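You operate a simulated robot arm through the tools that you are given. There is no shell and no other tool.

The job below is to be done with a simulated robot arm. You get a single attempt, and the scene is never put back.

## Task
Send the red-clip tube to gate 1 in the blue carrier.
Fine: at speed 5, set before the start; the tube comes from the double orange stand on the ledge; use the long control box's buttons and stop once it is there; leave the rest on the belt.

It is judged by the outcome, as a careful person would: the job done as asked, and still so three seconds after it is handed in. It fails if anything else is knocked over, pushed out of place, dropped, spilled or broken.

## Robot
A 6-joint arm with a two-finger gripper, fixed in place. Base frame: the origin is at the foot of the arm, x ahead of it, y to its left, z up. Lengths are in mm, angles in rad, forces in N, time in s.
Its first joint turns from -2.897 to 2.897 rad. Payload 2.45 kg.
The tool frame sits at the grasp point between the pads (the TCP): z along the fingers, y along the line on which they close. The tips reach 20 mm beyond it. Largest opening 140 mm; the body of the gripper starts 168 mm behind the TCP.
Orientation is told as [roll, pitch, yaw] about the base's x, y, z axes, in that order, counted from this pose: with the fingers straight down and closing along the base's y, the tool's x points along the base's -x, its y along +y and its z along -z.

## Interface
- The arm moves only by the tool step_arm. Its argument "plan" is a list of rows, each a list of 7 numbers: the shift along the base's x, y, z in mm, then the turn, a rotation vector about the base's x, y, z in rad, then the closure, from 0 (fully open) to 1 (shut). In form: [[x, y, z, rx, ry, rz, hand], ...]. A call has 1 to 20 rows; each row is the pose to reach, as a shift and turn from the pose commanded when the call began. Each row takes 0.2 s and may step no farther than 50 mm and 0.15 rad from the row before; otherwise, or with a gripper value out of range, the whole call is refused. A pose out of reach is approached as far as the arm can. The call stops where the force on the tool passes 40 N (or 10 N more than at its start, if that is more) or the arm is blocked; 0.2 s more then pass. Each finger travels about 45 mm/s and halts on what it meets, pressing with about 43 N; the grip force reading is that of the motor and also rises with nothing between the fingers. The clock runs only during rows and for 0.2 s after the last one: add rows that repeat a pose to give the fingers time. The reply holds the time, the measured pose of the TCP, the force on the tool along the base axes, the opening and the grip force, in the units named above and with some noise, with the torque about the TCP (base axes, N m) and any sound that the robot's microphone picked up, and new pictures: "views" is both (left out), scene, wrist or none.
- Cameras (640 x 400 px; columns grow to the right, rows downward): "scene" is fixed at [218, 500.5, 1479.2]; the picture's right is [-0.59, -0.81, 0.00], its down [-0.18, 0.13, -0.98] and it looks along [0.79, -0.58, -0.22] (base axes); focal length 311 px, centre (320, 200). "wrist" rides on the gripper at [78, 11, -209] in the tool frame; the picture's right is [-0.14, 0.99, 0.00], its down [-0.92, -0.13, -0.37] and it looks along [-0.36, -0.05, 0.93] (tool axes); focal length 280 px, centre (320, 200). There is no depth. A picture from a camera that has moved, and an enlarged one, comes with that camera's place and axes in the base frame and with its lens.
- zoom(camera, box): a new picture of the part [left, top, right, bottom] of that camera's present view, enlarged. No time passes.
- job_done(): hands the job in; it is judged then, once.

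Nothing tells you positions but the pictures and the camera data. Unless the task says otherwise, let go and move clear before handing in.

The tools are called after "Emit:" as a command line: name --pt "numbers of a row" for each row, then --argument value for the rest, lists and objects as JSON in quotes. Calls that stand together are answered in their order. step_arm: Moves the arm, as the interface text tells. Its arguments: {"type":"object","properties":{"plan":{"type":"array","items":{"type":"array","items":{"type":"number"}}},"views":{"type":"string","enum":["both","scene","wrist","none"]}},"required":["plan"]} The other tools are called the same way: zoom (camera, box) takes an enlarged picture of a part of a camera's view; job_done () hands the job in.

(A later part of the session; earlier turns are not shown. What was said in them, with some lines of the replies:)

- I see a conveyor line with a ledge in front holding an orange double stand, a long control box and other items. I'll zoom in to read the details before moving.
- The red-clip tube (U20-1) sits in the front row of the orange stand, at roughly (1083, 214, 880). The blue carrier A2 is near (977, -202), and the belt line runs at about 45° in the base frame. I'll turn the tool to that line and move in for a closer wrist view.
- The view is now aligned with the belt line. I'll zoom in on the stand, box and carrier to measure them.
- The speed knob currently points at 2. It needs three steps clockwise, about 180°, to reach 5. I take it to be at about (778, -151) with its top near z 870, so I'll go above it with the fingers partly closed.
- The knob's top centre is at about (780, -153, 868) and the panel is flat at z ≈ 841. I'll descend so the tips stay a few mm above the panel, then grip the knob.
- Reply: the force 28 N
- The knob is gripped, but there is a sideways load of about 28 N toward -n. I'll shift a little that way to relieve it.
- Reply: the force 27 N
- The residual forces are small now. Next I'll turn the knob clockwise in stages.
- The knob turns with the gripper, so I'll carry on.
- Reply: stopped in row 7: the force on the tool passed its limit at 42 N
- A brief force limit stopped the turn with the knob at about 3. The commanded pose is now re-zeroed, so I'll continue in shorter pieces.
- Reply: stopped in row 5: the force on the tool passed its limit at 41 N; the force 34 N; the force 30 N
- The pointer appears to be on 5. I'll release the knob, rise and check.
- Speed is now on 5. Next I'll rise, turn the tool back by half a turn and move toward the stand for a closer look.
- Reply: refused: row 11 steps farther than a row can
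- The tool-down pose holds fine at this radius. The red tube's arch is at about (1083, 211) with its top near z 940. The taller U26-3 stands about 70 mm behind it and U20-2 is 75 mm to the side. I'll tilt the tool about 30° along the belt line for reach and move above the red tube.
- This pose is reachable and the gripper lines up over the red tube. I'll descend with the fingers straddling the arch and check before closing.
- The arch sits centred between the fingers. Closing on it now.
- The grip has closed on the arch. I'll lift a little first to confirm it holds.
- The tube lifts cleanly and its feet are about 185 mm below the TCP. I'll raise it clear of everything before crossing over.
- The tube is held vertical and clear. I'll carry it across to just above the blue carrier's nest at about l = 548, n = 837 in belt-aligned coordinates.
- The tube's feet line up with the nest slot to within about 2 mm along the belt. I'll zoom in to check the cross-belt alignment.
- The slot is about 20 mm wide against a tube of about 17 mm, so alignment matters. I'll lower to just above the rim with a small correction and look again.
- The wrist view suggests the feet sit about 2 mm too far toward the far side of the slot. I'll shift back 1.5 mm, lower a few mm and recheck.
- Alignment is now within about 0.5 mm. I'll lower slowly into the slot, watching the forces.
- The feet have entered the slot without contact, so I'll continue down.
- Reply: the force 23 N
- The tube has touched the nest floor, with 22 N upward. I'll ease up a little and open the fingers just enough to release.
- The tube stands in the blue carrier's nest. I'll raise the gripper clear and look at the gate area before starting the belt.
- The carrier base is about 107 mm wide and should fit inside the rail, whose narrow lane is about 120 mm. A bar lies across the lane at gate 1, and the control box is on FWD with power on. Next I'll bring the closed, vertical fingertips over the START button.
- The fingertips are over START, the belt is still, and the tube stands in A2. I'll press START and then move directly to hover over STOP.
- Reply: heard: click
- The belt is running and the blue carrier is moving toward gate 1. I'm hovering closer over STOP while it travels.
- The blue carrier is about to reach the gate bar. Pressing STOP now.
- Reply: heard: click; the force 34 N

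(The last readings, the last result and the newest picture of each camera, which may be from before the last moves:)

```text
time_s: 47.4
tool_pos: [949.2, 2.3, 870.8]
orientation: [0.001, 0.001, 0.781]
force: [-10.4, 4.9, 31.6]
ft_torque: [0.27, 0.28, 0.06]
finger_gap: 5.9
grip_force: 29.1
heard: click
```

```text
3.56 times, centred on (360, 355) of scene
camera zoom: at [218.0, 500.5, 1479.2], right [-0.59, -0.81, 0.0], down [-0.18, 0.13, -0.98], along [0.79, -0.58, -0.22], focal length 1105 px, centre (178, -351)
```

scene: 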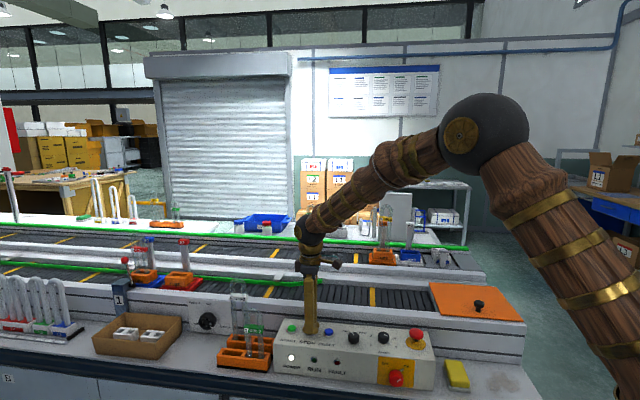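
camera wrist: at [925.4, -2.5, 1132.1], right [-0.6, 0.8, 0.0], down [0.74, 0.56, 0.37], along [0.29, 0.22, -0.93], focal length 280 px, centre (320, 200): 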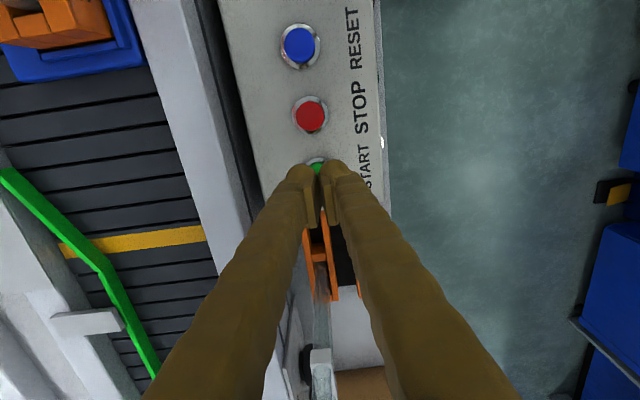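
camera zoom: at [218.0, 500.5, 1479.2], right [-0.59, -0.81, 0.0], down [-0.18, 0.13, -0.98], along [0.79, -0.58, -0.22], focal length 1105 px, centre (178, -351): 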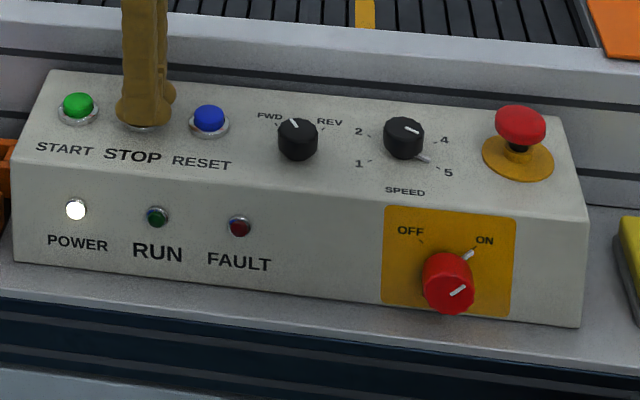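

STOP is pressed and the RUN lamp is off. The blue carrier was held by the gate bar, since A1 advanced farther than it did. I'll lift clear and verify that everything is settled.

Emit:
step_arm --pt "0 0 15 0 0 0 1" --pt "0 0 55 0 0 0 1" --pt "0 0 105 0 0 0 1" --pt "0 0 155 0 0 0 1" --pt "-15 -15 200 0 0 0 0.9" --pt "-40 -40 240 0 0 0 0.8" --pt "-40 -40 240 0 0 0 0.8" --pt "-40 -40 240 0 0 0 0.8"

Emit:
zoom --camera "scene" --box '[80, 220, 240, 320]'

Emit:
zoom --camera "scene" --box '[340, 200, 500, 300]'

Emit:
zoom --camera "scene" --box '[180, 270, 460, 400]'

Emit:
zoom --camera "scene" --box '[0, 160, 130, 350]'

```text
refused: row 6 steps farther than a row can; nothing moved
```

```text
4.00 times, centred on (160, 270) of scene
camera zoom: at [218.0, 500.5, 1479.2], right [-0.59, -0.81, 0.0], down [-0.18, 0.13, -0.98], along [0.79, -0.58, -0.22], focal length 1243 px, centre (960, -80)
```

zoom: 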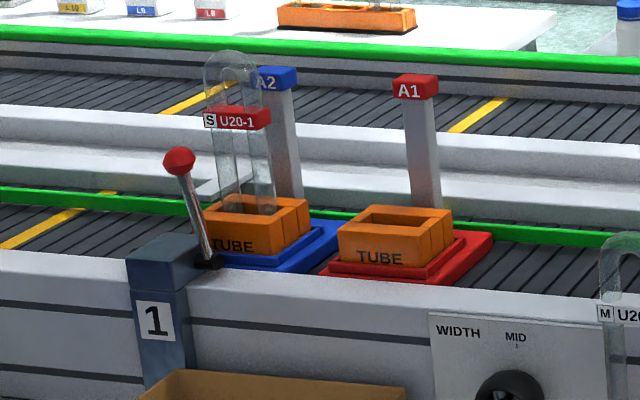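

```text
4.00 times, centred on (420, 250) of scene
camera zoom: at [218.0, 500.5, 1479.2], right [-0.59, -0.81, 0.0], down [-0.18, 0.13, -0.98], along [0.79, -0.58, -0.22], focal length 1243 px, centre (-80, 0)
```

zoom: 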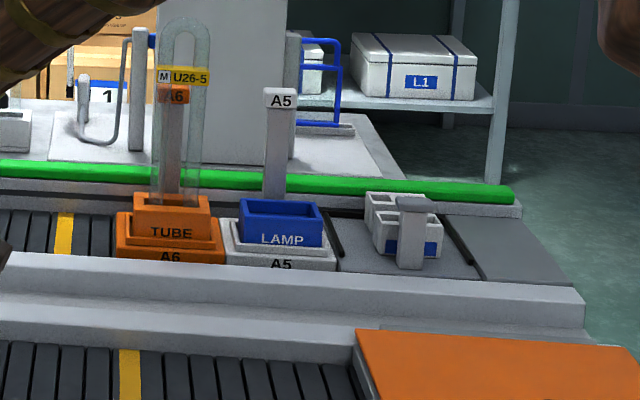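

```text
2.29 times, centred on (320, 335) of scene
camera zoom: at [218.0, 500.5, 1479.2], right [-0.59, -0.81, 0.0], down [-0.18, 0.13, -0.98], along [0.79, -0.58, -0.22], focal length 710 px, centre (320, -109)
```

zoom: 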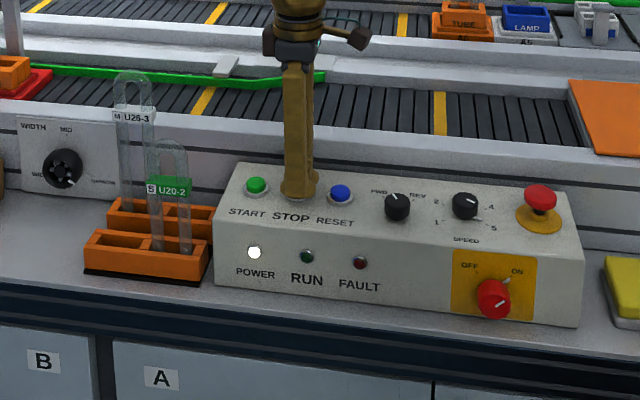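

```text
2.11 times, centred on (65, 255) of scene
camera zoom: at [218.0, 500.5, 1479.2], right [-0.59, -0.81, 0.0], down [-0.18, 0.13, -0.98], along [0.79, -0.58, -0.22], focal length 654 px, centre (857, 84)
```

zoom: 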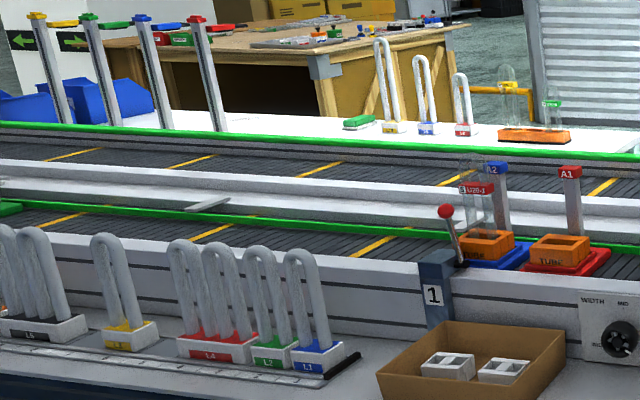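

Everything looks settled. I'll lift off STOP in smaller steps.

Emit:
step_arm --pt "0 0 15 0 0 0 1" --pt "0 0 50 0 0 0 1" --pt "0 0 90 0 0 0 1" --pt "0 0 130 0 0 0 1" --pt "-10 -10 165 0 0 0 0.9" --pt "-25 -25 200 0 0 0 0.8" --pt "-40 -40 230 0 0 0 0.8" --pt "-40 -40 230 0 0 0 0.8" --pt "-40 -40 230 0 0 0 0.8" --pt "-40 -40 230 0 0 0 0.8"

Emit:
zoom --camera "scene" --box '[80, 220, 240, 320]'

Emit:
zoom --camera "scene" --box '[200, 290, 460, 400]'

```text
time_s: 49.6
tool_pos: [908.6, -36.5, 1097.7]
orientation: [0.003, -0.001, 0.782]
force: [0.1, 0.3, 0.4]
ft_torque: [-0.01, -0.02, 0.05]
finger_gap: 28.3
grip_force: 0.0
camera wrist: at [846.7, -85.3, 1304.8], right [-0.6, 0.8, 0.0], down [0.74, 0.56, 0.37], along [0.29, 0.22, -0.93], focal length 280 px, centre (320, 200)
```

scene: 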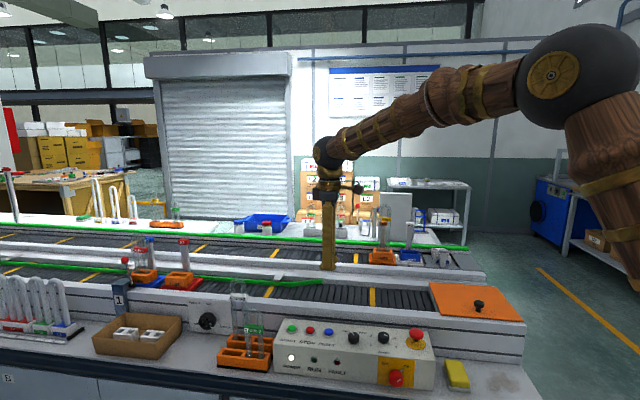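
wrist: 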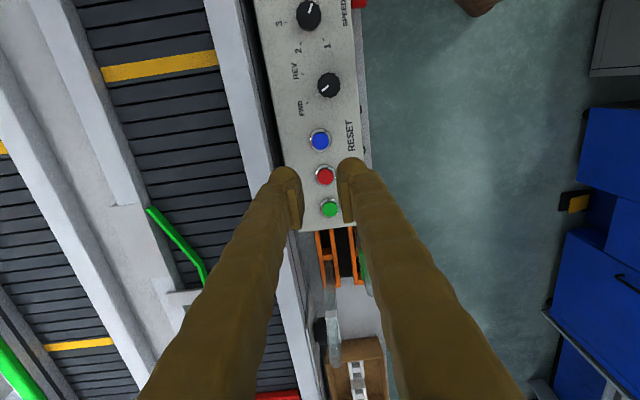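

```text
4.00 times, centred on (160, 270) of scene
camera zoom: at [218.0, 500.5, 1479.2], right [-0.59, -0.81, 0.0], down [-0.18, 0.13, -0.98], along [0.79, -0.58, -0.22], focal length 1243 px, centre (960, -80)
```

zoom: 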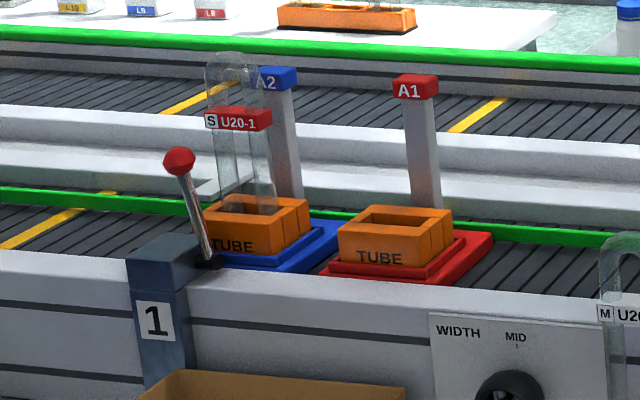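

```text
2.46 times, centred on (330, 345) of scene
camera zoom: at [218.0, 500.5, 1479.2], right [-0.59, -0.81, 0.0], down [-0.18, 0.13, -0.98], along [0.79, -0.58, -0.22], focal length 765 px, centre (295, -157)
```

zoom: 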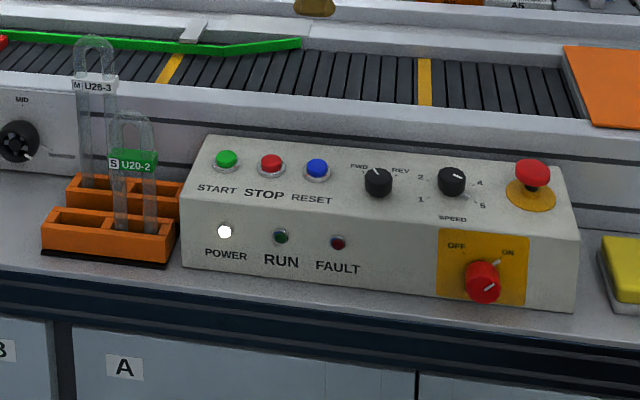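

The red-clip tube stands in the blue carrier at gate 1. The belt is stopped, speed is on 5, and the arm is clear. I'm handing in.

Emit:
job_done

```text
The job is handed in.
```

The red-clip tube (U20-1) is standing in the blue carrier (A2) at gate 1, and the belt is stopped. I handed the job in with the arm clear.

- **Speed:** I turned the knob from 2 to 5 before pressing START on the long control box.
- **Stop:** the blue carrier reached the bar across the lane at gate 1 and was held there. I pressed STOP as it arrived, and the RUN lamp went off.
- **Rest of the belt:**
  - The other carriers I could see stayed upright on the belt, though they moved along while it ran. A1 stopped close behind the blue carrier, and A5 and A6 queued at the end of the far lane.
  - A3 moved left to the edge of the camera's view. I could see only part of its base, so I could not confirm where it ended up.

The other two tubes are still in the orange stand, and I saw nothing knocked over or out of place.
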